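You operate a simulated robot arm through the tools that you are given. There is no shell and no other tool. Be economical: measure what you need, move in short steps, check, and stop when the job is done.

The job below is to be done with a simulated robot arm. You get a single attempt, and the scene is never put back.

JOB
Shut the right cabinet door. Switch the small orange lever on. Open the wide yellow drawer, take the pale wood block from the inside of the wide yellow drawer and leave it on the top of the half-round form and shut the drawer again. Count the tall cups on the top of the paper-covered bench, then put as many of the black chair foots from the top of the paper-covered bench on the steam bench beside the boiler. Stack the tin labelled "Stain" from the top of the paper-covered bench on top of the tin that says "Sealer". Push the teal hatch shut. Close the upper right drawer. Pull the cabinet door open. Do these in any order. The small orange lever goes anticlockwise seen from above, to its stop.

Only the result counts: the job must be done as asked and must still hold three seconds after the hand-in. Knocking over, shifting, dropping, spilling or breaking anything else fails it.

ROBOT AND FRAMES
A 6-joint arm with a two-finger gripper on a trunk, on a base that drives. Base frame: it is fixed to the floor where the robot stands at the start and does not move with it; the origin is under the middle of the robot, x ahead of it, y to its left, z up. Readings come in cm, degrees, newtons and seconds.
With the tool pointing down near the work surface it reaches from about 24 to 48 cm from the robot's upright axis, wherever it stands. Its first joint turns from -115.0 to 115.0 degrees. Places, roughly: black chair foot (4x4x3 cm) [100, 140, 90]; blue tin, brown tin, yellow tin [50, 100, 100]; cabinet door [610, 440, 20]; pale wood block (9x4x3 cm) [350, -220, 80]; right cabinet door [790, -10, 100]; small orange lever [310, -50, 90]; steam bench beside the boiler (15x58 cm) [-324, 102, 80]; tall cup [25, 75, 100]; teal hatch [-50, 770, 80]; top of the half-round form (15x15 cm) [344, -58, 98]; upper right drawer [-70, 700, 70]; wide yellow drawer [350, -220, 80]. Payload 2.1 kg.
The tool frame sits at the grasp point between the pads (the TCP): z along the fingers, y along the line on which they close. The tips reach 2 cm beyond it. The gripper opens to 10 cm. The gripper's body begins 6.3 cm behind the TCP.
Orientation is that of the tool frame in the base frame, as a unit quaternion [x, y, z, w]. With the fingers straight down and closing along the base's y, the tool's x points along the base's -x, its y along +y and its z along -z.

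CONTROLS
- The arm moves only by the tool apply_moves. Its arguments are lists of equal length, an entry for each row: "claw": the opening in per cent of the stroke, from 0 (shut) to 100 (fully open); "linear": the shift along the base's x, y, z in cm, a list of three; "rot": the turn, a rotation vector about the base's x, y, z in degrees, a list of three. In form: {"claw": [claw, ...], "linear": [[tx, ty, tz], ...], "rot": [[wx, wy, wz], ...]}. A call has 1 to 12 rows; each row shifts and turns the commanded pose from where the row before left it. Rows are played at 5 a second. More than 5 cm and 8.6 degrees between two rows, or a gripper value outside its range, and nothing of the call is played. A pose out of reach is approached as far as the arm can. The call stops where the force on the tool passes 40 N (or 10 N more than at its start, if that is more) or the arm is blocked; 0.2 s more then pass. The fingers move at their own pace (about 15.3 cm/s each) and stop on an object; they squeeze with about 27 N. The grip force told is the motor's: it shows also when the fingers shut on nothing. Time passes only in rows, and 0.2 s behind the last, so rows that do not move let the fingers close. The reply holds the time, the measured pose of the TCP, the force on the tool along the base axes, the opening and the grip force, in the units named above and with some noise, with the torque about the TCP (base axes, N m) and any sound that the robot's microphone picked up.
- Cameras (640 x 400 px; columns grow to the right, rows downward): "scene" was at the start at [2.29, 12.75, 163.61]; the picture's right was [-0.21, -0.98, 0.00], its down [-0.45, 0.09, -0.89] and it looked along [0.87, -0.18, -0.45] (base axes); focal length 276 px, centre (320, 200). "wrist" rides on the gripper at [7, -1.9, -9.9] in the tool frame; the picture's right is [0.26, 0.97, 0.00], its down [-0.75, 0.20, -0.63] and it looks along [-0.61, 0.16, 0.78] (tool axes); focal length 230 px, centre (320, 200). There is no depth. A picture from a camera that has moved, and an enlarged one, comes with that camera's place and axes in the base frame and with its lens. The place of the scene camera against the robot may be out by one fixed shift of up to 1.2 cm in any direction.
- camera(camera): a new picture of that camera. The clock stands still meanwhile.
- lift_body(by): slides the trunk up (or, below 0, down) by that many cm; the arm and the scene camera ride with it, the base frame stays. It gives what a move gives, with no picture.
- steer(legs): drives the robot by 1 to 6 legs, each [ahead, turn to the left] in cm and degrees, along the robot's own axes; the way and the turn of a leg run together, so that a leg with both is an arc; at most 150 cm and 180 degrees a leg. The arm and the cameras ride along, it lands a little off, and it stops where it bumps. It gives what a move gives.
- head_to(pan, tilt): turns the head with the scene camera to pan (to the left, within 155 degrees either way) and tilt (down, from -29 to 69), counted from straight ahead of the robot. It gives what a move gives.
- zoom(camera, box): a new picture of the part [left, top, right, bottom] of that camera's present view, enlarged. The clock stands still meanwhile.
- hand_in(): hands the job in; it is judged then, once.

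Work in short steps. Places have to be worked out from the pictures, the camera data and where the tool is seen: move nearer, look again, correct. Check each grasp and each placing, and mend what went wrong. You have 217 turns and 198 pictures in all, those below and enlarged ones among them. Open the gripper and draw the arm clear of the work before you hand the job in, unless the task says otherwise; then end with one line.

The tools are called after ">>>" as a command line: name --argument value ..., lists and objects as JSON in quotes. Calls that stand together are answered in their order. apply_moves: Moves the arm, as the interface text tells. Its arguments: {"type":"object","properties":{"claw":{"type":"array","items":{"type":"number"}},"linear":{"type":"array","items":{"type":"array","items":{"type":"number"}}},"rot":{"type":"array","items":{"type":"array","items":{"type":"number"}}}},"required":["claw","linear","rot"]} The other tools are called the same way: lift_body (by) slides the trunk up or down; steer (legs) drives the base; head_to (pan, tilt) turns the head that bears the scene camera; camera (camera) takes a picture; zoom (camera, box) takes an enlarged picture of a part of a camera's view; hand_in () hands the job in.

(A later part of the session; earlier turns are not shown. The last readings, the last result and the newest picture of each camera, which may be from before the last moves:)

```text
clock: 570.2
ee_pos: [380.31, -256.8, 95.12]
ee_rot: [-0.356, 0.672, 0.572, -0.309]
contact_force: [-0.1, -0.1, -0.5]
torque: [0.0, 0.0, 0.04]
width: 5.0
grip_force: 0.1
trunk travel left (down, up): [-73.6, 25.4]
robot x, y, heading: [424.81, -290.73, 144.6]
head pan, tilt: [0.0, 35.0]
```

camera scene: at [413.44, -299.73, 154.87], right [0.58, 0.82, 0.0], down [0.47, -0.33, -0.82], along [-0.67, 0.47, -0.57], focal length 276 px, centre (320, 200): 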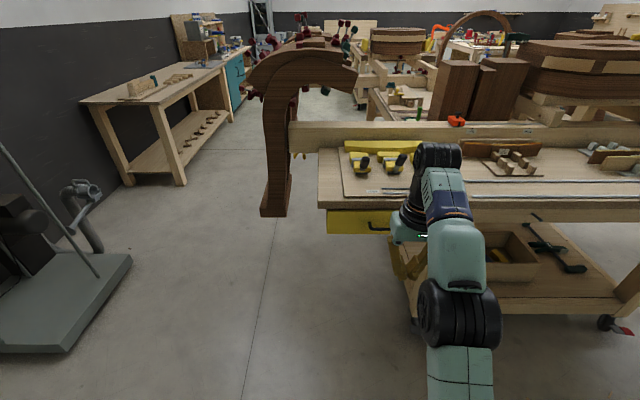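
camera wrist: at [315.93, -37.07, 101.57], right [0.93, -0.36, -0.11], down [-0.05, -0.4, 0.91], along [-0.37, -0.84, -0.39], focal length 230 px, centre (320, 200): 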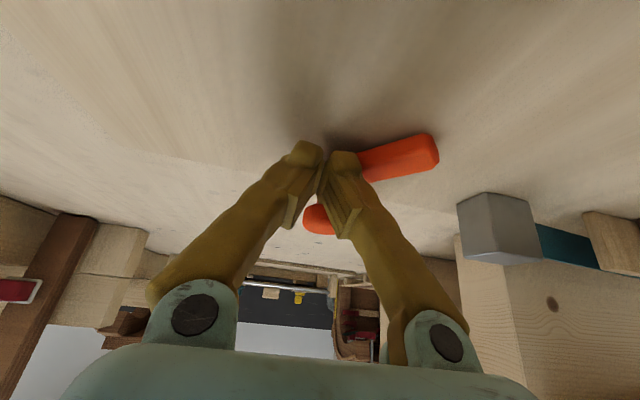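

The tool is horizontal with the fingers closing vertically. I lower the trunk to handle height, shift right 9 cm and view.

>>> lift_body --by -16.5

>>> apply_moves --claw '[50, 50]' --linear '[[2.55, 3.65, 0], [2.55, 3.65, 0]]' --rot '[[0, 0, 0], [0, 0, 0]]'

>>> steer --legs '[[22, 0]]'

>>> camera --camera "wrist"

>>> camera --camera "scene"

```text
clock: 572.0
ee_pos: [380.41, -256.68, 78.66]
ee_rot: [-0.356, 0.671, 0.573, -0.308]
contact_force: [0.1, -0.4, -0.1]
torque: [0.0, 0.02, -0.02]
width: 4.98
grip_force: 0.0
trunk travel left (down, up): [-57.1, 41.9]
robot x, y, heading: [424.44, -290.79, 144.5]
head pan, tilt: [0.0, 35.0]
```

```text
clock: 572.6
ee_pos: [385.53, -249.41, 78.69]
ee_rot: [-0.357, 0.67, 0.573, -0.309]
contact_force: [0.7, 0.3, -0.3]
torque: [0.03, 0.0, 0.02]
width: 4.99
grip_force: 0.0
trunk travel left (down, up): [-57.1, 41.9]
robot x, y, heading: [424.7, -290.64, 144.3]
head pan, tilt: [0.0, 35.0]
```

```text
clock: 574.3
ee_pos: [367.77, -236.67, 78.68]
ee_rot: [-0.356, 0.672, 0.572, -0.308]
contact_force: [0.3, 0.7, -1.0]
torque: [-0.01, 0.04, -0.01]
width: 5.02
grip_force: 0.1
trunk travel left (down, up): [-57.1, 41.9]
robot x, y, heading: [406.65, -278.0, 144.5]
head pan, tilt: [0.0, 35.0]
```

```text
32 pictures are left
camera wrist: at [372.3, -248.08, 78.28], right [-0.27, -0.13, 0.96], down [0.91, 0.29, 0.29], along [-0.32, 0.95, 0.04], focal length 230 px, centre (320, 200)
```

wrist: 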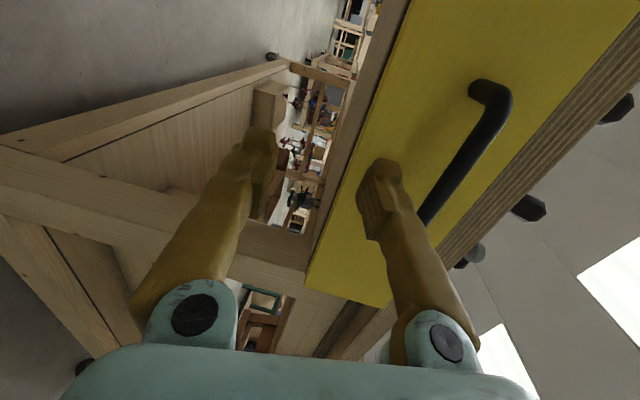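

```text
31 pictures are left
camera scene: at [395.51, -286.96, 138.36], right [0.58, 0.81, 0.0], down [0.47, -0.33, -0.82], along [-0.67, 0.48, -0.57], focal length 276 px, centre (320, 200)
```

scene: 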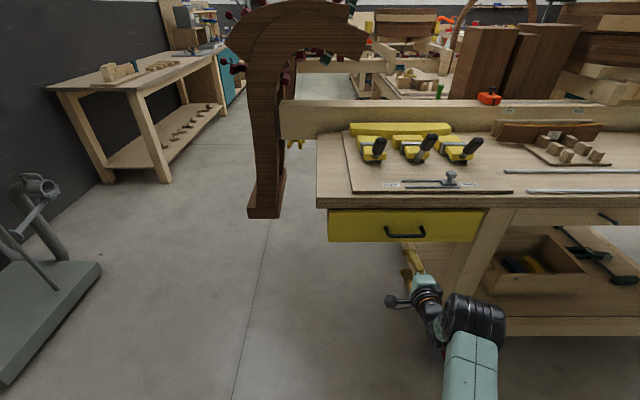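

Triangulating, the handle is higher: about (361, −232.7, 87.5). I raise the trunk 8.5 cm and check.

>>> lift_body --by 8.5

>>> camera --camera "wrist"

```text
clock: 575.5
ee_pos: [367.76, -236.75, 87.15]
ee_rot: [-0.355, 0.671, 0.573, -0.307]
contact_force: [-0.2, 0.3, -0.2]
torque: [0.02, 0.0, 0.02]
width: 5.0
grip_force: 0.1
trunk travel left (down, up): [-65.6, 33.4]
robot x, y, heading: [406.77, -277.81, 144.5]
head pan, tilt: [0.0, 35.0]
```

```text
30 pictures are left
camera wrist: at [372.33, -248.1, 86.81], right [-0.27, -0.13, 0.96], down [0.91, 0.29, 0.29], along [-0.32, 0.95, 0.04], focal length 230 px, centre (320, 200)
```

wrist: 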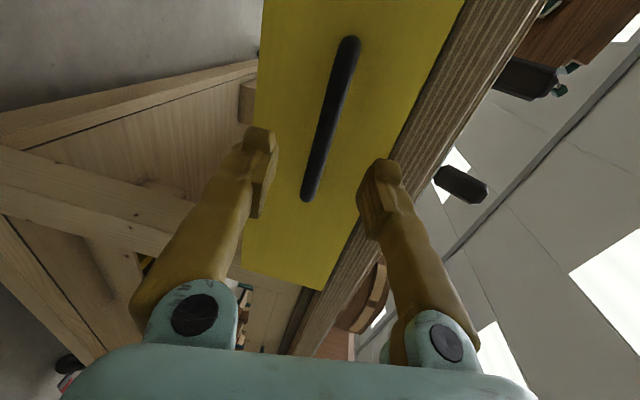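

The bar is centred between the fingers. I narrow the opening to 3.5 cm and drive forward 6 cm.

>>> apply_moves --claw '[35, 35]' --linear '[[0, 0, 0], [0, 0, 0]]' --rot '[[0, 0, 0], [0, 0, 0]]'

>>> steer --legs '[[6, 0]]'

>>> camera --camera "wrist"

```text
clock: 576.1
ee_pos: [367.87, -236.73, 87.12]
ee_rot: [-0.356, 0.671, 0.572, -0.308]
contact_force: [-0.2, -0.6, 0.2]
torque: [-0.01, -0.02, -0.05]
width: 3.5
grip_force: 0.1
trunk travel left (down, up): [-65.6, 33.4]
robot x, y, heading: [406.86, -277.71, 144.5]
head pan, tilt: [0.0, 35.0]
```

```text
clock: 577.1
ee_pos: [363.82, -233.82, 87.14]
ee_rot: [-0.357, 0.671, 0.572, -0.308]
contact_force: [1.7, -1.1, -0.5]
torque: [0.07, -0.01, -0.04]
width: 3.47
grip_force: 0.2
trunk travel left (down, up): [-65.6, 33.4]
robot x, y, heading: [402.74, -275.22, 144.7]
head pan, tilt: [0.0, 35.0]
stopped in leg 1: the force on the tool passed its limit at 134 N (the readings are from after the stop); the commanded pose is now the measured one
```

```text
29 pictures are left
camera wrist: at [368.37, -245.25, 86.72], right [-0.26, -0.13, 0.96], down [0.91, 0.3, 0.29], along [-0.32, 0.95, 0.04], focal length 230 px, centre (320, 200)
```

wrist: 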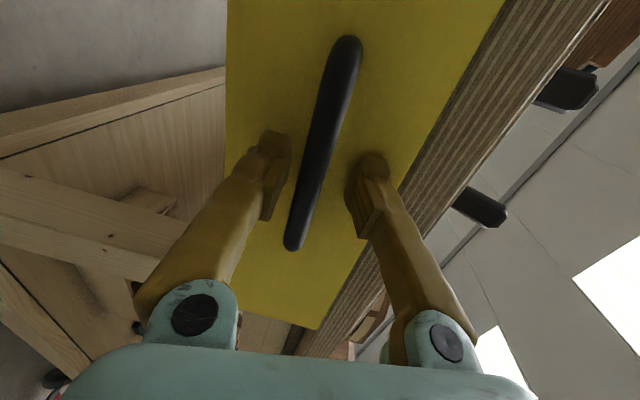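

Tips touch the drawer face with the bar between them. I back off slightly and close.

>>> steer --legs '[[-0.8, 0]]'

>>> apply_moves --claw '[10, 0, 0, 0]' --linear '[[0, 0, 0], [0, 0, 0], [0, 0, 0], [0, 0, 0]]' --rot '[[0, 0, 0], [0, 0, 0], [0, 0, 0], [0, 0, 0]]'

>>> steer --legs '[[-10, 0]]'

>>> camera --camera "scene"

```text
clock: 577.9
ee_pos: [364.32, -234.27, 87.06]
ee_rot: [-0.356, 0.672, 0.571, -0.308]
contact_force: [0.0, -1.1, 0.1]
torque: [-0.02, -0.03, 0.0]
width: 3.5
grip_force: 0.0
trunk travel left (down, up): [-65.6, 33.4]
robot x, y, heading: [403.15, -275.42, 144.5]
head pan, tilt: [0.0, 35.0]
```

```text
clock: 578.9
ee_pos: [364.17, -234.18, 86.39]
ee_rot: [-0.357, 0.677, 0.566, -0.306]
contact_force: [5.3, -8.0, -35.2]
torque: [0.22, 0.04, 0.28]
width: 0.62
grip_force: 30.1
trunk travel left (down, up): [-65.6, 33.4]
robot x, y, heading: [403.2, -275.48, 144.4]
head pan, tilt: [0.0, 35.0]
```

```text
clock: 580.1
ee_pos: [373.73, -241.14, 86.52]
ee_rot: [-0.358, 0.681, 0.561, -0.305]
contact_force: [-2.2, 0.9, -34.7]
torque: [0.41, -0.31, -0.13]
width: 0.6
grip_force: 31.9
trunk travel left (down, up): [-65.6, 33.4]
robot x, y, heading: [411.27, -281.22, 144.5]
head pan, tilt: [0.0, 35.0]
stopped in leg 1: the force on the tool passed its limit at 57 N (the readings are from after the stop); the commanded pose is now the measured one
```

```text
28 pictures are left
camera scene: at [398.32, -288.85, 146.93], right [0.58, 0.81, 0.0], down [0.48, -0.34, -0.81], along [-0.66, 0.47, -0.59], focal length 276 px, centre (320, 200)
```

scene: 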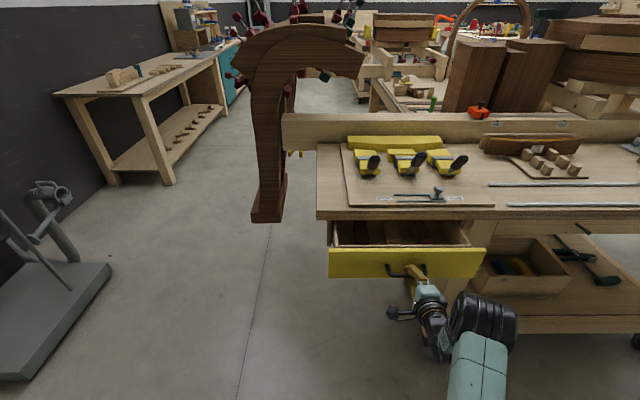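

Drawer opens. I relieve the vertical strain and pull further.

>>> apply_moves --claw '[0]' --linear '[[0, 0, -0.5]]' --rot '[[0, 0, 0]]'

>>> steer --legs '[[-8, 0]]'

>>> steer --legs '[[-7, 0]]'

>>> camera --camera "scene"

```text
clock: 580.5
ee_pos: [373.77, -241.14, 86.52]
ee_rot: [-0.358, 0.676, 0.566, -0.306]
contact_force: [1.0, -1.9, -22.9]
torque: [0.01, -0.03, 0.31]
width: 0.6
grip_force: 31.6
trunk travel left (down, up): [-65.6, 33.4]
robot x, y, heading: [411.19, -280.69, 144.2]
head pan, tilt: [0.0, 35.0]
```

```text
clock: 581.7
ee_pos: [380.97, -246.3, 86.55]
ee_rot: [-0.356, 0.68, 0.563, -0.306]
contact_force: [2.8, -0.1, -7.8]
torque: [0.19, -0.2, 0.25]
width: 0.58
grip_force: 32.5
trunk travel left (down, up): [-65.6, 33.4]
robot x, y, heading: [417.46, -285.82, 144.3]
head pan, tilt: [0.0, 35.0]
stopped in leg 1: the force on the tool passed its limit at 50 N (the readings are from after the stop); the commanded pose is now the measured one
```

```text
clock: 582.8
ee_pos: [386.71, -250.24, 86.43]
ee_rot: [-0.356, 0.679, 0.564, -0.306]
contact_force: [-1.0, 1.5, -10.9]
torque: [0.26, -0.2, -0.21]
width: 0.61
grip_force: 32.0
trunk travel left (down, up): [-65.6, 33.4]
robot x, y, heading: [423.33, -289.6, 144.2]
head pan, tilt: [0.0, 35.0]
```

```text
27 pictures are left
camera scene: at [411.93, -298.58, 146.86], right [0.58, 0.81, 0.0], down [0.47, -0.33, -0.82], along [-0.67, 0.48, -0.57], focal length 276 px, centre (320, 200)
```

scene: 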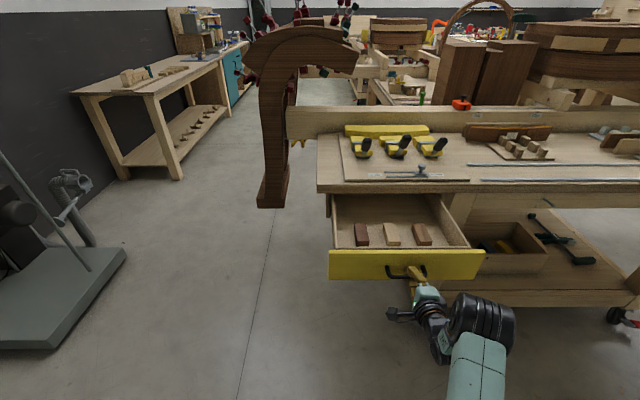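

The pale block is the middle one, near (369, −239). I release the handle, back off, and turn the tool back toward vertical.

>>> apply_moves --claw '[35, 40, 40]' --linear '[[0, 0, 0], [0, 0, 0], [0, 0, 0]]' --rot '[[0, 0, 0], [0, 0, 0], [0, 0, 0]]'

>>> steer --legs '[[-12, 0]]'

>>> apply_moves --claw '[60, 60, 60, 60, 60, 60, 60, 60, 60, 60, 60]' --linear '[[0, 0, 1], [0, 0, 1], [0, 0, 1], [0, 0, 1], [0, 0, 1], [0, 0, 1], [0, 0, 1], [0, 0, 1], [0, 0, 1], [0, 0, 1], [0, 0, 1]]' --rot '[[6.58, -4.68, 1.43], [6.58, -4.68, 1.43], [6.58, -4.68, 1.43], [6.58, -4.68, 1.43], [6.58, -4.68, 1.43], [6.58, -4.68, 1.43], [6.58, -4.68, 1.43], [6.58, -4.68, 1.43], [6.58, -4.68, 1.43], [6.58, -4.68, 1.43], [6.58, -4.68, 1.43]]'

>>> apply_moves --claw '[60, 60, 60, 60, 60, 60, 60, 60]' --linear '[[0.8, -0.6, 2], [0.8, -0.6, 2], [0.8, -0.6, 2], [0.8, -0.6, 2], [0.8, -0.6, 2], [0.8, -0.6, 2], [0.8, -0.6, 2], [0.8, -0.6, 2]]' --rot '[[-4.58, -6.43, 0], [-4.58, -6.43, 0], [-4.58, -6.43, 0], [-4.58, -6.43, 0], [-4.58, -6.43, 0], [-4.58, -6.43, 0], [-4.58, -6.43, 0], [-4.58, -6.43, 0]]'

```text
clock: 583.5
ee_pos: [386.99, -250.31, 86.56]
ee_rot: [-0.357, 0.679, 0.565, -0.305]
contact_force: [0.7, 0.7, -0.5]
torque: [0.01, 0.0, 0.02]
width: 4.0
grip_force: 0.1
trunk travel left (down, up): [-65.6, 33.4]
robot x, y, heading: [423.38, -289.81, 144.5]
head pan, tilt: [0.0, 35.0]
```

```text
clock: 584.8
ee_pos: [396.52, -257.19, 86.52]
ee_rot: [-0.355, 0.68, 0.565, -0.305]
contact_force: [-0.1, 0.2, 0.4]
torque: [0.01, 0.01, -0.02]
width: 3.99
grip_force: 0.1
trunk travel left (down, up): [-65.6, 33.4]
robot x, y, heading: [432.47, -296.35, 144.6]
head pan, tilt: [0.0, 35.0]
```

```text
clock: 587.2
ee_pos: [396.47, -257.18, 97.51]
ee_rot: [0.737, -0.236, -0.603, -0.192]
contact_force: [0.7, -0.3, 0.4]
torque: [0.01, -0.02, -0.01]
width: 6.02
grip_force: 0.1
trunk travel left (down, up): [-65.6, 33.4]
robot x, y, heading: [433.08, -296.76, 144.4]
head pan, tilt: [0.0, 35.0]
```

```text
clock: 589.0
ee_pos: [406.13, -263.19, 107.33]
ee_rot: [0.933, -0.29, -0.213, -0.021]
contact_force: [0.9, -1.1, 0.1]
torque: [0.03, 0.01, -0.01]
width: 6.01
grip_force: 0.0
out of reach, approached as far as the arm can: row 3, 4, 7, 8
trunk travel left (down, up): [-65.6, 33.4]
robot x, y, heading: [432.98, -296.84, 144.4]
head pan, tilt: [0.0, 35.0]
```

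I raise the trunk, drive 36 cm in, and correct the tool orientation to the standard 18° tilt.

>>> lift_body --by 14

>>> steer --legs '[[36, 0]]'

>>> apply_moves --claw '[80, 80]' --linear '[[0, -1, 0], [0, 0, 0]]' --rot '[[0.46, -7.9, -1.87], [0, 0, 0]]'

>>> camera --camera "wrist"

```text
clock: 590.6
ee_pos: [405.92, -263.02, 121.32]
ee_rot: [0.933, -0.289, -0.212, -0.019]
contact_force: [-0.3, -0.6, 0.3]
torque: [0.01, 0.0, 0.0]
width: 5.99
grip_force: 0.1
trunk travel left (down, up): [-79.6, 19.4]
robot x, y, heading: [432.78, -296.5, 144.2]
head pan, tilt: [0.0, 35.0]
```

```text
clock: 592.9
ee_pos: [377.35, -242.47, 121.2]
ee_rot: [0.932, -0.291, -0.214, -0.02]
contact_force: [-0.7, 0.3, -0.2]
torque: [-0.01, 0.0, -0.01]
width: 6.01
grip_force: 0.1
trunk travel left (down, up): [-79.6, 19.4]
robot x, y, heading: [404.01, -275.89, 143.8]
head pan, tilt: [0.0, 35.0]
```

```text
clock: 593.5
ee_pos: [377.29, -242.28, 121.15]
ee_rot: [0.932, -0.292, -0.212, -0.02]
contact_force: [0.3, -0.5, -0.4]
torque: [0.0, 0.01, -0.01]
width: 7.99
grip_force: 0.1
out of reach, approached as far as the arm can: row 1
trunk travel left (down, up): [-79.6, 19.4]
robot x, y, heading: [403.87, -276.27, 143.9]
head pan, tilt: [0.0, 35.0]
```

```text
26 pictures are left
camera wrist: at [387.42, -246.1, 127.14], right [-0.34, -0.94, -0.02], down [-0.42, 0.13, 0.9], along [-0.84, 0.31, -0.44], focal length 230 px, centre (320, 200)
```

wrist: 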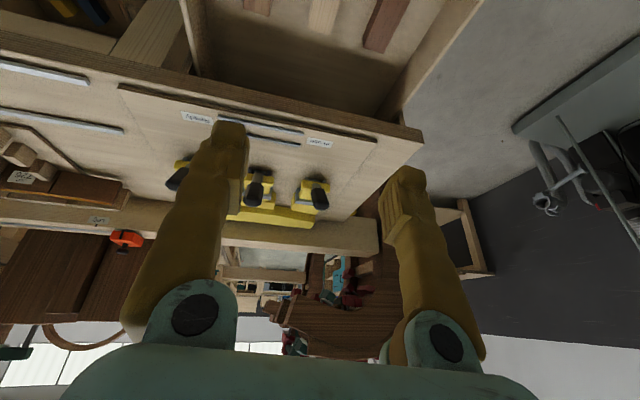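

The wrist can't rotate there; I try combining the rotation with a move toward the block.

>>> apply_moves --claw '[80, 80, 80]' --linear '[[-2, 1, -2], [-2, 1, -2], [-2, 1, -2]]' --rot '[[0.15, -2.6, -0.6], [0.15, -2.6, -0.6], [0.15, -2.6, -0.6]]'

>>> camera --camera "scene"

```text
clock: 594.3
ee_pos: [376.84, -239.02, 113.43]
ee_rot: [0.936, -0.294, -0.192, -0.018]
contact_force: [-0.3, 0.0, -0.6]
torque: [-0.01, 0.03, 0.02]
width: 8.04
grip_force: 0.0
out of reach, approached as far as the arm can: row 1, 2, 3
trunk travel left (down, up): [-79.6, 19.4]
robot x, y, heading: [404.11, -275.9, 144.4]
head pan, tilt: [0.0, 35.0]
```

```text
25 pictures are left
camera scene: at [392.84, -284.85, 160.86], right [0.59, 0.81, 0.0], down [0.47, -0.34, -0.82], along [-0.66, 0.48, -0.57], focal length 276 px, centre (320, 200)
```

scene: 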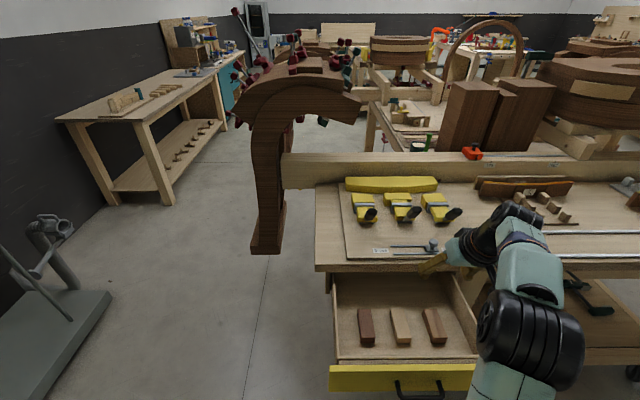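

The arm is cramped at its right side. I move the tool straight ahead of the robot, correct orientation there, and look.

>>> apply_moves --claw '[80, 80, 80, 80, 80, 80]' --linear '[[-0.4, -3.5, 3], [-0.4, -3.5, 3], [-0.4, -3.5, 1], [-0.4, -3.5, 0], [0, 0, 0], [0, 0, 0]]' --rot '[[0, 0, 0], [0, 0, 0], [0, 0, 0], [0, 0, 0], [0.8, -2.85, -0.75], [0.8, -2.85, -0.75]]'

```text
clock: 595.7
ee_pos: [382.18, -250.49, 116.66]
ee_rot: [0.936, -0.295, -0.192, -0.018]
contact_force: [0.2, -0.2, 0.7]
torque: [-0.02, -0.02, 0.01]
width: 8.02
grip_force: 0.1
out of reach, approached as far as the arm can: row 1, 2, 3, 4, 5, 6
trunk travel left (down, up): [-79.6, 19.4]
robot x, y, heading: [404.25, -275.83, 144.2]
head pan, tilt: [0.0, 35.0]
```

The arm is caught in a poor joint branch. I back off, tilt forward again to where it was free, then un-tilt while keeping it extended.

>>> steer --legs '[[-30, 0]]'

>>> apply_moves --claw '[80, 80, 80, 80, 80, 80, 80, 80]' --linear '[[-0.8, 0.6, -1.5], [-0.8, 0.6, -1.5], [-0.8, 0.6, -1.5], [-0.8, 0.6, -1.5], [-0.8, 0.6, -1.5], [-0.8, 0.6, -1.5], [-0.8, 0.6, -1.5], [-0.8, 0.6, -1.5]]' --rot '[[4.4, 6.2, 0], [4.4, 6.2, 0], [4.4, 6.2, 0], [4.4, 6.2, 0], [4.4, 6.2, 0], [4.4, 6.2, 0], [4.4, 6.2, 0], [4.4, 6.2, 0]]'

```text
clock: 597.8
ee_pos: [406.62, -268.03, 116.46]
ee_rot: [0.936, -0.295, -0.192, -0.017]
contact_force: [0.6, 0.2, 0.3]
torque: [0.01, 0.0, 0.01]
width: 8.01
grip_force: 0.1
trunk travel left (down, up): [-79.6, 19.4]
robot x, y, heading: [428.58, -293.47, 143.7]
head pan, tilt: [0.0, 35.0]
```

```text
clock: 599.6
ee_pos: [399.73, -261.26, 104.79]
ee_rot: [0.722, -0.207, -0.638, -0.169]
contact_force: [0.5, -0.2, -0.2]
torque: [-0.02, 0.02, 0.03]
width: 7.97
grip_force: 0.0
out of reach, approached as far as the arm can: row 5, 6
trunk travel left (down, up): [-79.6, 19.4]
robot x, y, heading: [428.48, -293.21, 143.8]
head pan, tilt: [0.0, 35.0]
```

I centre the extended tool ahead, then reverse the original tilting motion.

>>> apply_moves --claw '[80, 80, 80, 80]' --linear '[[-3.8, 0.65, -0.95], [-3.8, 0.65, -0.95], [-3.8, 0.65, -0.95], [-3.8, 0.65, -0.95]]' --rot '[[0, 0, 0], [0, 0, 0], [0, 0, 0], [0, 0, 0]]'

>>> apply_moves --claw '[80, 80, 80, 80, 80, 80, 80, 80]' --linear '[[1.2, -0.85, 2], [1.2, -0.85, 2], [1.2, -0.85, 2], [1.2, -0.85, 2], [1.2, -0.85, 2], [1.2, -0.85, 2], [1.2, -0.85, 2], [1.2, -0.85, 2]]' --rot '[[-4.64, -6.52, 0], [-4.64, -6.52, 0], [-4.64, -6.52, 0], [-4.64, -6.52, 0], [-4.64, -6.52, 0], [-4.64, -6.52, 0], [-4.64, -6.52, 0], [-4.64, -6.52, 0]]'

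```text
clock: 600.6
ee_pos: [384.45, -258.65, 101.02]
ee_rot: [0.724, -0.207, -0.637, -0.168]
contact_force: [0.0, 1.1, -0.2]
torque: [0.0, 0.03, 0.02]
width: 8.0
grip_force: 0.0
trunk travel left (down, up): [-79.6, 19.4]
robot x, y, heading: [428.33, -293.42, 143.9]
head pan, tilt: [0.0, 35.0]
```

```text
clock: 602.4
ee_pos: [390.22, -266.0, 113.91]
ee_rot: [0.922, -0.276, -0.272, 0.002]
contact_force: [-0.1, 0.7, -0.6]
torque: [-0.02, 0.04, 0.02]
width: 8.01
grip_force: 0.1
out of reach, approached as far as the arm can: row 4, 5, 6, 7
trunk travel left (down, up): [-79.6, 19.4]
robot x, y, heading: [428.78, -293.37, 144.0]
head pan, tilt: [0.0, 35.0]
```

Progress; I apply the remaining orientation correction while extending outward and up.

>>> apply_moves --claw '[80, 80, 80, 80]' --linear '[[-2, 1.4, 3], [-1, 0.7, 3], [0, 0, 1], [0, 0, 0]]' --rot '[[0, 0, 0], [0.2, -5, -1.2], [0.2, -5, -1.2], [0.2, -5, -1.2]]'

```text
clock: 603.4
ee_pos: [389.82, -263.27, 117.89]
ee_rot: [0.926, -0.277, -0.257, 0.007]
contact_force: [0.2, 0.0, 0.2]
torque: [0.01, 0.0, -0.02]
width: 7.98
grip_force: 0.0
out of reach, approached as far as the arm can: row 2, 3, 4
trunk travel left (down, up): [-79.6, 19.4]
robot x, y, heading: [428.28, -293.67, 144.0]
head pan, tilt: [0.0, 35.0]
```

Perhaps I am just too extended and high for an upright tool. I retract to 38 cm radius and lower, then correct the orientation.

>>> apply_moves --claw '[80, 80, 80, 80, 80, 80, 80]' --linear '[[1.95, -2, -2.5], [1.95, -2, -2.5], [1.95, -2, -2.5], [1.95, -2, -2.5], [0, 0, 0], [0, 0, 0], [0, 0, 0]]' --rot '[[0, 0, 0], [0, 0, 0], [0, 0, 0], [0, 0, 0], [0.2, -5, -1.2], [0.2, -5, -1.2], [0.2, -5, -1.2]]'

>>> camera --camera "scene"

```text
clock: 605.0
ee_pos: [398.28, -270.96, 107.2]
ee_rot: [0.936, -0.29, -0.201, -0.014]
contact_force: [-0.2, 0.3, 0.1]
torque: [-0.01, 0.0, 0.01]
width: 7.99
grip_force: 0.2
out of reach, approached as far as the arm can: row 6, 7
trunk travel left (down, up): [-79.6, 19.4]
robot x, y, heading: [428.74, -293.75, 144.0]
head pan, tilt: [0.0, 35.0]
```

```text
24 pictures are left
camera scene: at [417.31, -302.65, 160.86], right [0.59, 0.81, 0.0], down [0.46, -0.34, -0.82], along [-0.66, 0.48, -0.57], focal length 276 px, centre (320, 200)
```

scene: 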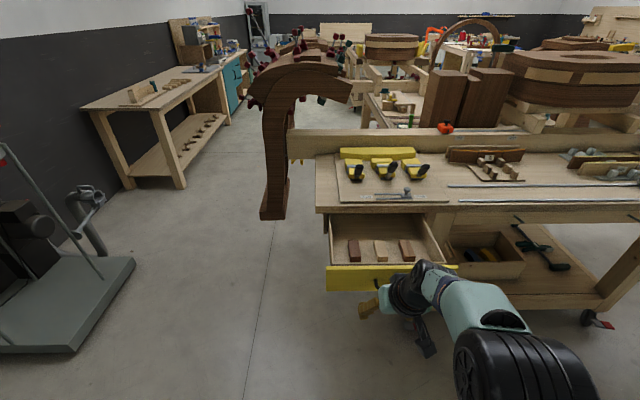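

Now the residual roll is only ~5°, acceptable. I drive in 33 cm, move over the pale block, and look with the wrist camera.

>>> steer --legs '[[33, 0]]'

>>> apply_moves --claw '[70, 70, 70]' --linear '[[1.1, 3.4, -1.5], [1.1, 3.4, -1.5], [1.1, 3.4, -1.5]]' --rot '[[0, 0, 0], [0, 0, 0], [0, 0, 0]]'

>>> camera --camera "wrist"

```text
clock: 607.2
ee_pos: [371.31, -251.65, 107.19]
ee_rot: [0.936, -0.288, -0.201, -0.014]
contact_force: [-0.3, 0.9, 0.1]
torque: [0.02, 0.0, 0.07]
width: 8.02
grip_force: 0.1
trunk travel left (down, up): [-79.6, 19.4]
robot x, y, heading: [401.92, -274.45, 144.1]
head pan, tilt: [0.0, 35.0]
```

```text
clock: 608.0
ee_pos: [374.67, -241.21, 102.59]
ee_rot: [0.936, -0.288, -0.201, -0.013]
contact_force: [0.4, 0.0, -0.3]
torque: [-0.02, 0.0, 0.03]
width: 6.99
grip_force: 0.1
trunk travel left (down, up): [-79.6, 19.4]
robot x, y, heading: [401.62, -273.92, 144.2]
head pan, tilt: [0.0, 35.0]
```

```text
23 pictures are left
camera wrist: at [384.64, -244.73, 108.85], right [-0.33, -0.94, -0.01], down [-0.44, 0.14, 0.89], along [-0.83, 0.3, -0.47], focal length 230 px, centre (320, 200)
```

wrist: 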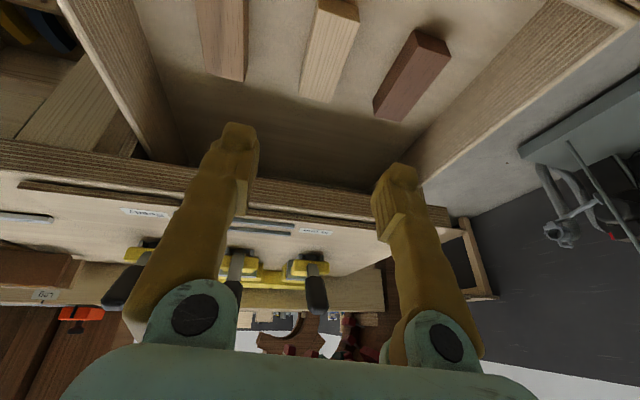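

The pale block's centre is near (371, −240). I apply the small orientation fix and descend most of the way.

>>> apply_moves --claw '[70, 70, 70, 70, 70]' --linear '[[-0.5, 0.2, -1], [-0.9, 0.3, -3.6], [-0.9, 0.3, -3.6], [-0.8, 0.25, -3.6], [-0.7, 0.25, -3.2]]' --rot '[[1.6, -6, -1.5], [0, 0, 0], [0, 0, 0], [0, 0, 0], [0, 0, 0]]'

>>> camera --camera "wrist"

```text
clock: 609.2
ee_pos: [371.34, -240.07, 87.15]
ee_rot: [0.941, -0.296, -0.155, -0.045]
contact_force: [-0.2, -0.2, 0.3]
torque: [0.04, -0.03, 0.01]
width: 6.99
grip_force: 0.2
out of reach, approached as far as the arm can: row 1
trunk travel left (down, up): [-79.6, 19.4]
robot x, y, heading: [401.66, -273.97, 144.0]
head pan, tilt: [0.0, 35.0]
```

```text
22 pictures are left
camera wrist: at [380.5, -244.1, 94.17], right [-0.35, -0.93, -0.07], down [-0.53, 0.13, 0.84], along [-0.77, 0.33, -0.54], focal length 230 px, centre (320, 200)
```

wrist: 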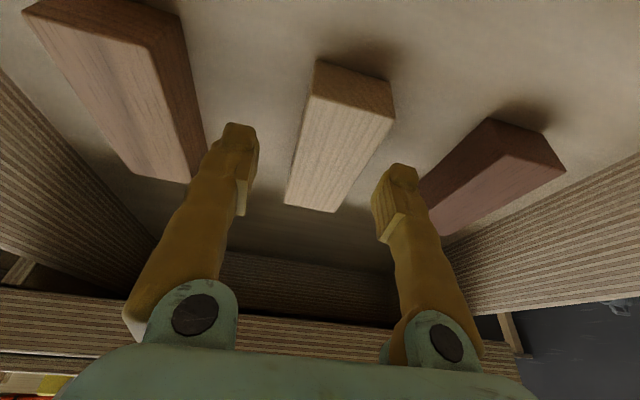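

Orientation fixed and block well between the fingers. I lower 3.2 cm and close.

>>> apply_moves --claw '[70, 70, 20, 20, 20, 20]' --linear '[[-0.6, 0.2, -1.7], [-0.6, 0.2, -1.5], [0, 0, 0], [0, 0, 0], [0, 0, 0], [0, 0, 0]]' --rot '[[0, 0, 0], [0, 0, 0], [0, 0, 0], [0, 0, 0], [0, 0, 0], [0, 0, 0]]'

```text
clock: 610.0
ee_pos: [369.98, -239.45, 84.75]
ee_rot: [0.94, -0.296, -0.164, -0.052]
contact_force: [1.6, 0.6, 33.7]
torque: [-0.57, -0.31, 0.36]
width: 3.89
grip_force: 26.6
trunk travel left (down, up): [-79.6, 19.4]
robot x, y, heading: [401.55, -274.17, 144.2]
head pan, tilt: [0.0, 35.0]
stopped in row 4: the force on the tool passed its limit at 45 N (the readings are from after the stop); the commanded pose is now the measured one
```

Gripped (3.9 cm), tips on the drawer floor. I lift gently.

>>> apply_moves --claw '[20, 20, 20, 20, 20, 20]' --linear '[[0, 0, 0.4], [0, 0, 2], [0, 0, 4], [0, 0, 4.5], [0, 0, 4.5], [0, 0, 4.5]]' --rot '[[0, 0, 0], [0, 0, 0], [0, 0, 0], [0, 0, 0], [0, 0, 0], [0, 0, 0]]'

>>> camera --camera "wrist"

```text
clock: 611.4
ee_pos: [372.94, -240.12, 102.03]
ee_rot: [0.939, -0.295, -0.172, -0.04]
contact_force: [0.5, -0.9, -0.4]
torque: [-0.04, 0.01, 0.04]
width: 3.88
grip_force: 26.7
out of reach, approached as far as the arm can: row 5, 6
trunk travel left (down, up): [-79.6, 19.4]
robot x, y, heading: [401.4, -273.82, 144.4]
head pan, tilt: [0.0, 35.0]
```

```text
21 pictures are left
camera wrist: at [382.39, -244.07, 108.83], right [-0.35, -0.94, -0.06], down [-0.5, 0.13, 0.86], along [-0.79, 0.33, -0.51], focal length 230 px, centre (320, 200)
```

wrist: 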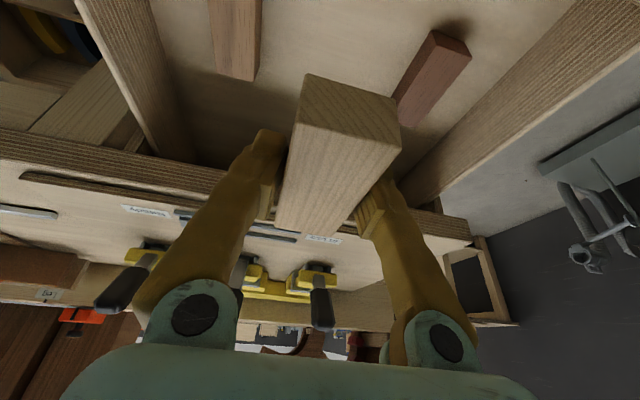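

The pale block is held. I back out and drive round to the other side, in stages.

>>> steer --legs '[[-45, 0], [0, -77.5], [150, 0], [54, 0], [0, 23], [130, 0]]'

```text
clock: 634.4
ee_pos: [532.95, 55.06, 102.1]
ee_rot: [0.7, -0.692, -0.135, -0.114]
contact_force: [-0.1, 0.0, -1.0]
torque: [0.0, 0.02, 0.04]
width: 3.88
grip_force: 27.3
trunk travel left (down, up): [-79.6, 19.4]
robot x, y, heading: [521.98, 12.43, 89.6]
head pan, tilt: [0.0, 35.0]
```

Next leg toward the gap between the forms.

>>> steer --legs '[[0, 74.8], [120, 0], [0, 58]]'

>>> head_to --pan 0 --tilt 45

>>> camera --camera "scene"

```text
clock: 646.3
ee_pos: [367.33, 19.56, 101.96]
ee_rot: [0.91, 0.376, -0.157, 0.08]
contact_force: [-0.5, 0.5, -0.6]
torque: [0.01, -0.02, 0.03]
width: 3.85
grip_force: 27.1
trunk travel left (down, up): [-79.6, 19.4]
robot x, y, heading: [405.94, 41.79, -136.1]
head pan, tilt: [0.0, 35.0]
```

```text
clock: 647.0
ee_pos: [367.38, 19.51, 102.04]
ee_rot: [0.91, 0.375, -0.158, 0.079]
contact_force: [-0.4, 0.2, -0.7]
torque: [-0.02, 0.0, -0.02]
width: 3.85
grip_force: 27.1
trunk travel left (down, up): [-79.6, 19.4]
robot x, y, heading: [406.17, 41.67, -136.3]
head pan, tilt: [0.0, 45.0]
```

```text
20 pictures are left
camera scene: at [413.55, 30.65, 159.38], right [-0.69, 0.72, 0.0], down [0.51, 0.49, -0.71], along [-0.51, -0.49, -0.71], focal length 276 px, centre (320, 200)
```

scene: 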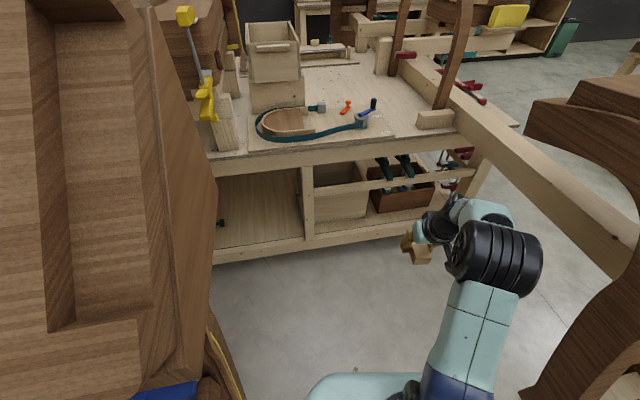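

I raise the trunk 10 cm for clearance, drive 70 cm in and turn left toward the form.

>>> lift_body --by 10

>>> steer --legs '[[70, 0], [0, 22]]'

>>> camera --camera "scene"

```text
clock: 648.4
ee_pos: [367.34, 19.38, 112.09]
ee_rot: [0.91, 0.375, -0.158, 0.079]
contact_force: [-0.8, 0.5, -0.8]
torque: [-0.02, 0.01, 0.0]
width: 3.86
grip_force: 27.1
trunk travel left (down, up): [-89.6, 9.4]
robot x, y, heading: [405.99, 41.21, -136.2]
head pan, tilt: [0.0, 45.0]
```

```text
clock: 653.4
ee_pos: [327.44, -41.66, 111.92]
ee_rot: [0.823, 0.54, -0.14, 0.108]
contact_force: [0.0, -0.3, -0.5]
torque: [0.01, 0.01, 0.0]
width: 3.86
grip_force: 26.9
trunk travel left (down, up): [-89.6, 9.4]
robot x, y, heading: [355.28, -6.8, -114.7]
head pan, tilt: [0.0, 45.0]
```

```text
19 pictures are left
camera scene: at [366.4, -13.82, 169.38], right [-0.91, 0.42, 0.0], down [0.29, 0.64, -0.71], along [-0.29, -0.64, -0.71], focal length 276 px, centre (320, 200)
```

scene: 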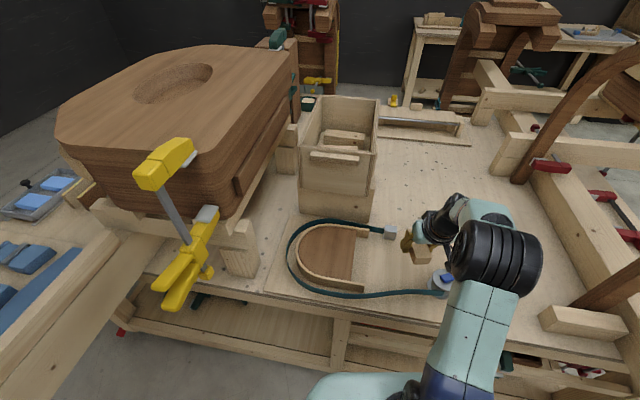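

Form top centre is about (344.4, −56.5). I bring the block over it.

>>> apply_moves --claw '[20, 20, 20, 20, 20, 20]' --linear '[[3.4, -2.9, 0], [3.4, -2.9, 0], [3.4, -2.9, 0], [3.4, -2.9, 0], [3.3, -2.9, 0], [0, 0, -4]]' --rot '[[0, 0, 0], [0, 0, 0], [0, 0, 0], [0, 0, 0], [0, 0, 0], [0, 0, 0]]'

>>> camera --camera "wrist"

>>> zoom --camera "scene" --box '[260, 190, 460, 320]'

```text
clock: 654.8
ee_pos: [336.36, -45.03, 103.28]
ee_rot: [0.823, 0.54, -0.14, 0.108]
contact_force: [0.4, -1.1, -0.6]
torque: [0.01, 0.0, 0.04]
width: 3.86
grip_force: 26.9
out of reach, approached as far as the arm can: row 1, 2, 3, 4, 5
trunk travel left (down, up): [-89.6, 9.4]
robot x, y, heading: [355.48, -6.75, -114.7]
head pan, tilt: [0.0, 45.0]
```

```text
18 pictures are left
camera wrist: at [338.5, -34.99, 110.01], right [0.99, -0.16, -0.06], down [-0.03, -0.52, 0.86], along [-0.17, -0.84, -0.51], focal length 230 px, centre (320, 200)
```

wrist: 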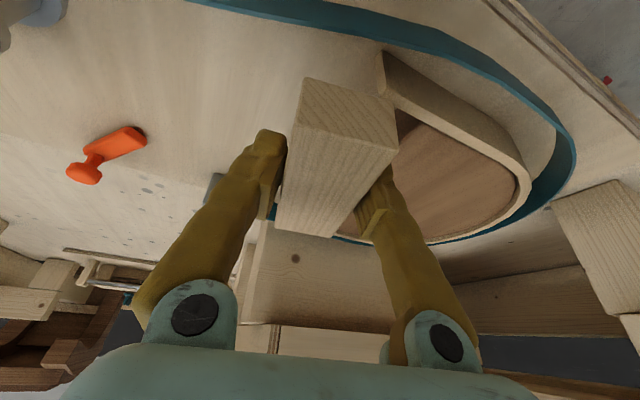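

```text
3.08 times, centred on (360, 255) of scene
camera zoom: at [366.35, -13.98, 169.38], right [-0.91, 0.42, 0.0], down [0.29, 0.64, -0.71], along [-0.29, -0.64, -0.71], focal length 849 px, centre (197, 31)
```

zoom: 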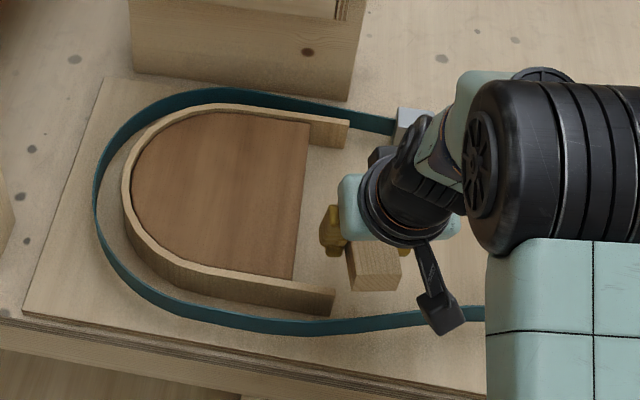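

The arm can't move left in this branch, so I use the base: raise 6 cm, turn 14° left, and go 8 cm forward.

>>> lift_body --by 6

>>> steer --legs '[[0, 14], [8, 0]]'

>>> camera --camera "wrist"

>>> zoom --camera "scene" --box '[220, 190, 460, 350]'

```text
clock: 655.8
ee_pos: [336.38, -44.88, 109.3]
ee_rot: [0.823, 0.539, -0.14, 0.107]
contact_force: [0.2, -0.3, -1.4]
torque: [-0.05, 0.0, 0.01]
width: 3.88
grip_force: 27.1
trunk travel left (down, up): [-95.6, 3.4]
robot x, y, heading: [355.26, -6.7, -114.8]
head pan, tilt: [0.0, 45.0]
```

```text
clock: 657.7
ee_pos: [344.99, -55.74, 109.61]
ee_rot: [0.751, 0.636, -0.128, 0.124]
contact_force: [0.3, -3.0, -2.2]
torque: [0.13, 0.0, -0.01]
width: 3.88
grip_force: 27.2
trunk travel left (down, up): [-95.6, 3.4]
robot x, y, heading: [353.93, -14.42, -100.8]
head pan, tilt: [0.0, 45.0]
```

```text
16 pictures are left
camera wrist: at [344.69, -45.55, 116.49], right [0.99, 0.08, -0.07], down [0.1, -0.51, 0.86], along [0.03, -0.86, -0.51], focal length 230 px, centre (320, 200)
```

wrist: 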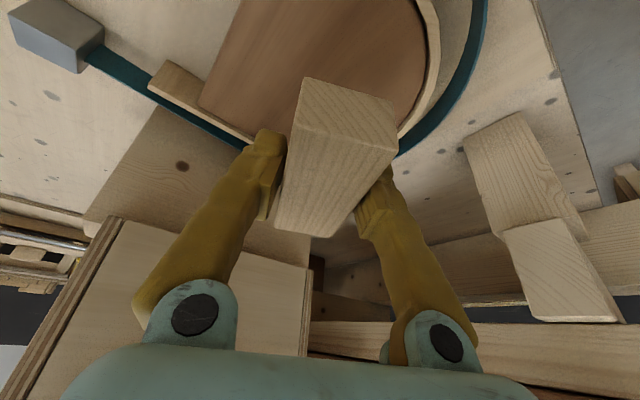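

```text
2.50 times, centred on (340, 270) of scene
camera zoom: at [366.33, -19.71, 175.38], right [-0.98, 0.18, 0.0], down [0.13, 0.7, -0.7], along [-0.13, -0.69, -0.71], focal length 690 px, centre (270, 25)
```

zoom: 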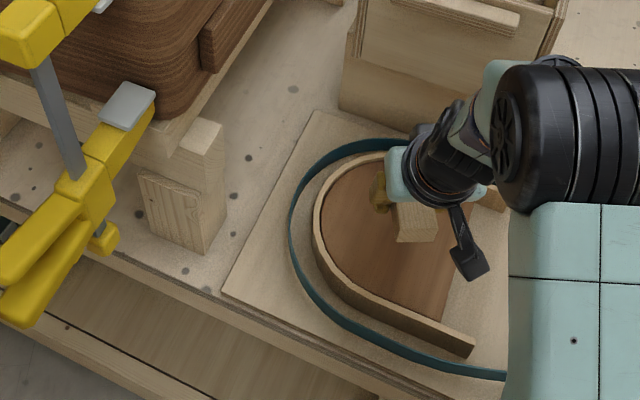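

The block is over the form's centre. I lower with the trunk 7.5 cm, then finish in small steps.

>>> lift_body --by -7.5

>>> lift_body --by -1

>>> camera --camera "wrist"

```text
clock: 658.8
ee_pos: [345.09, -55.25, 102.42]
ee_rot: [0.751, 0.635, -0.131, 0.125]
contact_force: [0.0, -0.4, -1.1]
torque: [-0.01, 0.0, 0.0]
width: 3.88
grip_force: 27.5
trunk travel left (down, up): [-88.1, 10.9]
robot x, y, heading: [354.15, -14.28, -100.8]
head pan, tilt: [0.0, 45.0]
```

```text
clock: 659.4
ee_pos: [345.18, -55.17, 101.44]
ee_rot: [0.751, 0.635, -0.131, 0.126]
contact_force: [-0.3, -0.2, -0.8]
torque: [0.0, 0.0, -0.01]
width: 3.85
grip_force: 27.1
trunk travel left (down, up): [-87.1, 11.9]
robot x, y, heading: [353.63, -14.2, -100.7]
head pan, tilt: [0.0, 45.0]
```

```text
14 pictures are left
camera wrist: at [344.81, -44.83, 108.16], right [0.99, 0.08, -0.07], down [0.1, -0.5, 0.86], along [0.03, -0.86, -0.51], focal length 230 px, centre (320, 200)
```

wrist: 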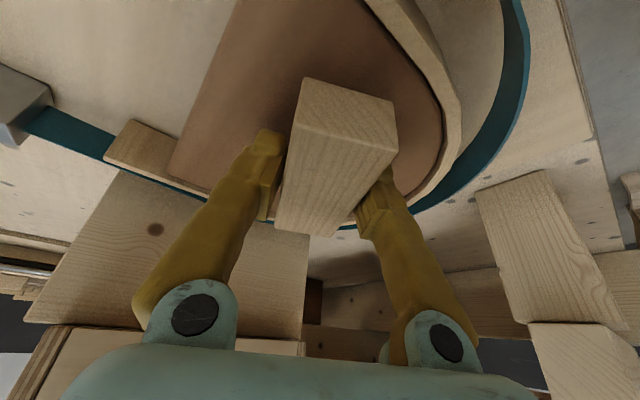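

Clear of the rim. I lower in half-centimetre steps watching the force.

>>> lift_body --by -0.6

>>> lift_body --by -0.5

```text
clock: 659.9
ee_pos: [345.14, -55.04, 100.96]
ee_rot: [0.751, 0.635, -0.132, 0.125]
contact_force: [-0.1, -0.2, -1.3]
torque: [0.01, 0.0, 0.0]
width: 3.88
grip_force: 26.8
trunk travel left (down, up): [-86.5, 12.5]
robot x, y, heading: [353.71, -14.17, -100.6]
head pan, tilt: [0.0, 45.0]
```

```text
clock: 660.5
ee_pos: [345.2, -55.1, 100.39]
ee_rot: [0.751, 0.635, -0.132, 0.126]
contact_force: [-0.6, 0.4, -0.4]
torque: [0.0, -0.01, 0.0]
width: 3.87
grip_force: 27.3
trunk travel left (down, up): [-86.0, 13.0]
robot x, y, heading: [353.61, -14.38, -100.4]
head pan, tilt: [0.0, 45.0]
```

Still free; continuing.

>>> lift_body --by -0.5

>>> lift_body --by -0.4

```text
clock: 661.0
ee_pos: [345.06, -54.93, 100.04]
ee_rot: [0.75, 0.636, -0.132, 0.126]
contact_force: [-0.5, -0.5, -1.1]
torque: [0.01, 0.03, -0.05]
width: 3.89
grip_force: 27.2
trunk travel left (down, up): [-85.5, 13.5]
robot x, y, heading: [353.93, -14.41, -100.5]
head pan, tilt: [0.0, 45.0]
```

```text
clock: 661.5
ee_pos: [345.15, -54.94, 99.61]
ee_rot: [0.75, 0.635, -0.132, 0.126]
contact_force: [-0.4, 0.7, 3.4]
torque: [0.2, 0.02, -0.03]
width: 3.86
grip_force: 26.6
trunk travel left (down, up): [-85.1, 13.9]
robot x, y, heading: [353.69, -14.7, -100.7]
head pan, tilt: [0.0, 45.0]
```

Contact begins. I lower 0.3 more, then open the fingers.

>>> lift_body --by -0.3

>>> apply_moves --claw '[45, 60, 70]' --linear '[[0, 0, 0], [0, 0, 0], [0, 0, 0]]' --rot '[[0, 0, 0], [0, 0, 0], [0, 0, 0]]'

>>> lift_body --by 13

>>> camera --camera "wrist"

```text
clock: 662.0
ee_pos: [345.11, -54.98, 99.56]
ee_rot: [0.75, 0.635, -0.135, 0.127]
contact_force: [-0.8, -3.2, 25.0]
torque: [0.62, 0.32, -0.03]
width: 3.89
grip_force: 27.1
trunk travel left (down, up): [-84.8, 14.2]
robot x, y, heading: [353.87, -14.63, -100.4]
head pan, tilt: [0.0, 45.0]
```

```text
clock: 662.8
ee_pos: [346.16, -55.17, 99.53]
ee_rot: [0.752, 0.634, -0.131, 0.12]
contact_force: [0.2, 0.5, 0.7]
torque: [-0.02, -0.01, -0.01]
width: 7.0
grip_force: 0.5
trunk travel left (down, up): [-84.8, 14.2]
robot x, y, heading: [353.73, -14.62, -100.5]
head pan, tilt: [0.0, 45.0]
```

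```text
clock: 664.4
ee_pos: [345.06, -55.0, 112.24]
ee_rot: [0.751, 0.635, -0.131, 0.125]
contact_force: [-0.6, -0.7, -0.2]
torque: [0.01, -0.01, 0.01]
width: 7.01
grip_force: 0.2
trunk travel left (down, up): [-97.8, 1.2]
robot x, y, heading: [353.81, -14.01, -100.8]
head pan, tilt: [0.0, 45.0]
```

```text
13 pictures are left
camera wrist: at [344.75, -44.73, 118.89], right [0.99, 0.08, -0.07], down [0.1, -0.5, 0.86], along [0.03, -0.86, -0.5], focal length 230 px, centre (320, 200)
```

wrist: 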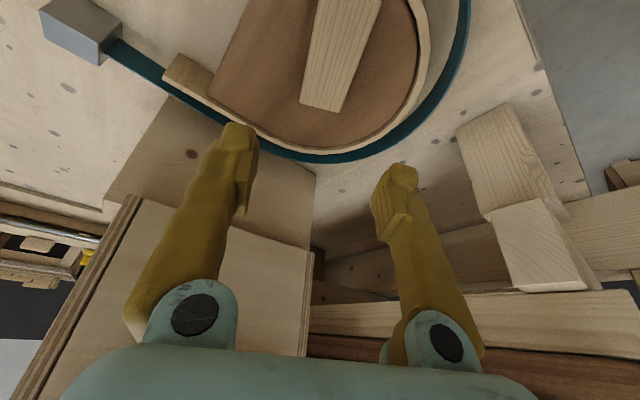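

The block sits on the form. I leave by retracing the way out.

>>> steer --legs '[[-8, 0], [0, -35.3], [-70, 0], [0, -60], [-118, 0], [0, 104]]'

```text
clock: 683.2
ee_pos: [513.45, -35.84, 112.28]
ee_rot: [0.721, 0.669, -0.126, 0.131]
contact_force: [0.3, -0.8, -0.1]
torque: [0.01, 0.02, 0.01]
width: 7.02
grip_force: 0.1
trunk travel left (down, up): [-97.8, 1.2]
robot x, y, heading: [518.37, 5.0, -95.5]
head pan, tilt: [0.0, 45.0]
```

Continuing to the drawer's front.

>>> steer --legs '[[0, 5.3], [118, 0], [0, -23.2], [150, 0], [54, 0], [0, -102.3]]'

>>> lift_body --by -14

>>> apply_moves --claw '[0, 0, 0, 0, 0, 0]' --linear '[[-0.8, 0.6, 0], [-0.8, 0.6, 0], [-0.8, 0.6, 0], [-0.8, 0.6, 0], [-0.8, 0.6, 0], [-0.8, 0.6, 0]]' --rot '[[4.64, 6.52, 0], [4.64, 6.52, 0], [4.64, 6.52, 0], [4.64, 6.52, 0], [4.64, 6.52, 0], [4.64, 6.52, 0]]'

>>> camera --camera "scene"

```text
clock: 704.9
ee_pos: [405.36, -276.09, 112.26]
ee_rot: [0.946, -0.27, -0.178, -0.04]
contact_force: [-0.4, -0.5, -0.9]
torque: [0.0, -0.01, 0.0]
width: 6.99
grip_force: 0.1
trunk travel left (down, up): [-97.8, 1.2]
robot x, y, heading: [439.77, -299.63, 146.9]
head pan, tilt: [0.0, 45.0]
```

```text
clock: 706.5
ee_pos: [405.46, -276.02, 98.31]
ee_rot: [0.945, -0.27, -0.178, -0.04]
contact_force: [0.2, 0.6, -0.4]
torque: [0.01, 0.0, 0.01]
width: 7.01
grip_force: 0.0
trunk travel left (down, up): [-83.8, 15.2]
robot x, y, heading: [439.78, -299.88, 147.0]
head pan, tilt: [0.0, 45.0]
```

```text
clock: 708.0
ee_pos: [403.26, -278.05, 98.0]
ee_rot: [0.93, -0.246, -0.273, -0.006]
contact_force: [0.3, 0.5, -0.4]
torque: [-0.01, 0.01, 0.01]
width: 0.02
grip_force: 26.9
out of reach, approached as far as the arm can: row 1, 2, 3, 4, 5, 6
trunk travel left (down, up): [-83.8, 15.2]
robot x, y, heading: [439.76, -299.56, 147.5]
head pan, tilt: [0.0, 45.0]
```

```text
12 pictures are left
camera scene: at [429.58, -309.55, 163.58], right [0.54, 0.84, 0.0], down [0.59, -0.38, -0.71], along [-0.59, 0.38, -0.71], focal length 276 px, centre (320, 200)
```

scene: 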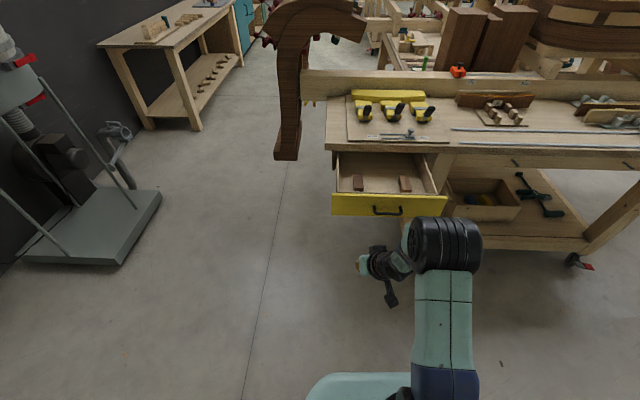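

I extend outward while tilting.

>>> apply_moves --claw '[0, 0, 0, 0, 0, 0]' --linear '[[-3, 2.1, 0], [-3, 2.1, 0], [-3, 2.1, -0.5], [-2.5, 1.8, -1], [-2, 1.4, -1], [-2, 1.4, -1]]' --rot '[[0, 0, 0], [2.3, 3.3, 0], [4.6, 6.5, 0], [4.6, 6.5, 0], [4.6, 6.5, 0], [4.6, 6.5, 0]]'

```text
clock: 709.4
ee_pos: [387.88, -267.06, 94.4]
ee_rot: [0.814, -0.187, -0.538, -0.11]
contact_force: [0.2, 0.5, 0.7]
torque: [-0.01, 0.0, 0.02]
width: 0.0
grip_force: 27.4
trunk travel left (down, up): [-83.8, 15.2]
robot x, y, heading: [439.58, -299.65, 147.1]
head pan, tilt: [0.0, 45.0]
```

Tool is at 67° now. I lower the trunk 8 cm, align, and push the drawer in.

>>> lift_body --by -8

>>> steer --legs '[[0, -3], [26, 0]]'

>>> camera --camera "scene"

```text
clock: 710.5
ee_pos: [387.96, -267.13, 86.48]
ee_rot: [0.815, -0.188, -0.538, -0.11]
contact_force: [0.2, -0.4, -0.3]
torque: [-0.02, -0.03, -0.03]
width: 0.01
grip_force: 27.0
trunk travel left (down, up): [-75.8, 23.2]
robot x, y, heading: [439.69, -299.42, 147.2]
head pan, tilt: [0.0, 45.0]
```

```text
clock: 712.8
ee_pos: [368.23, -249.03, 86.55]
ee_rot: [0.81, -0.209, -0.534, -0.124]
contact_force: [0.6, 0.2, -0.1]
torque: [0.04, 0.0, -0.03]
width: 0.0
grip_force: 26.8
trunk travel left (down, up): [-75.8, 23.2]
robot x, y, heading: [418.51, -284.5, 143.9]
head pan, tilt: [0.0, 45.0]
```

```text
11 pictures are left
camera scene: at [407.74, -293.6, 155.58], right [0.59, 0.81, 0.0], down [0.57, -0.41, -0.71], along [-0.57, 0.41, -0.71], focal length 276 px, centre (320, 200)
```

scene: 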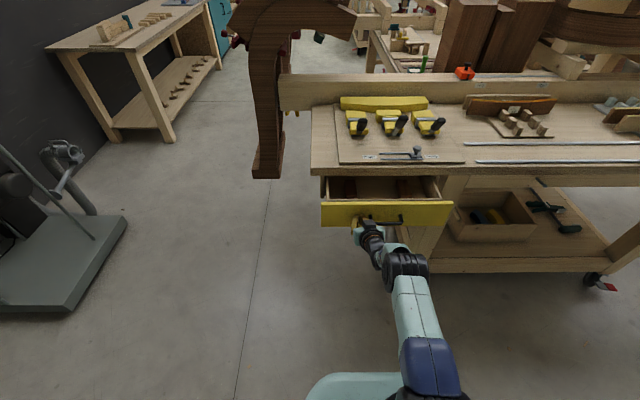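

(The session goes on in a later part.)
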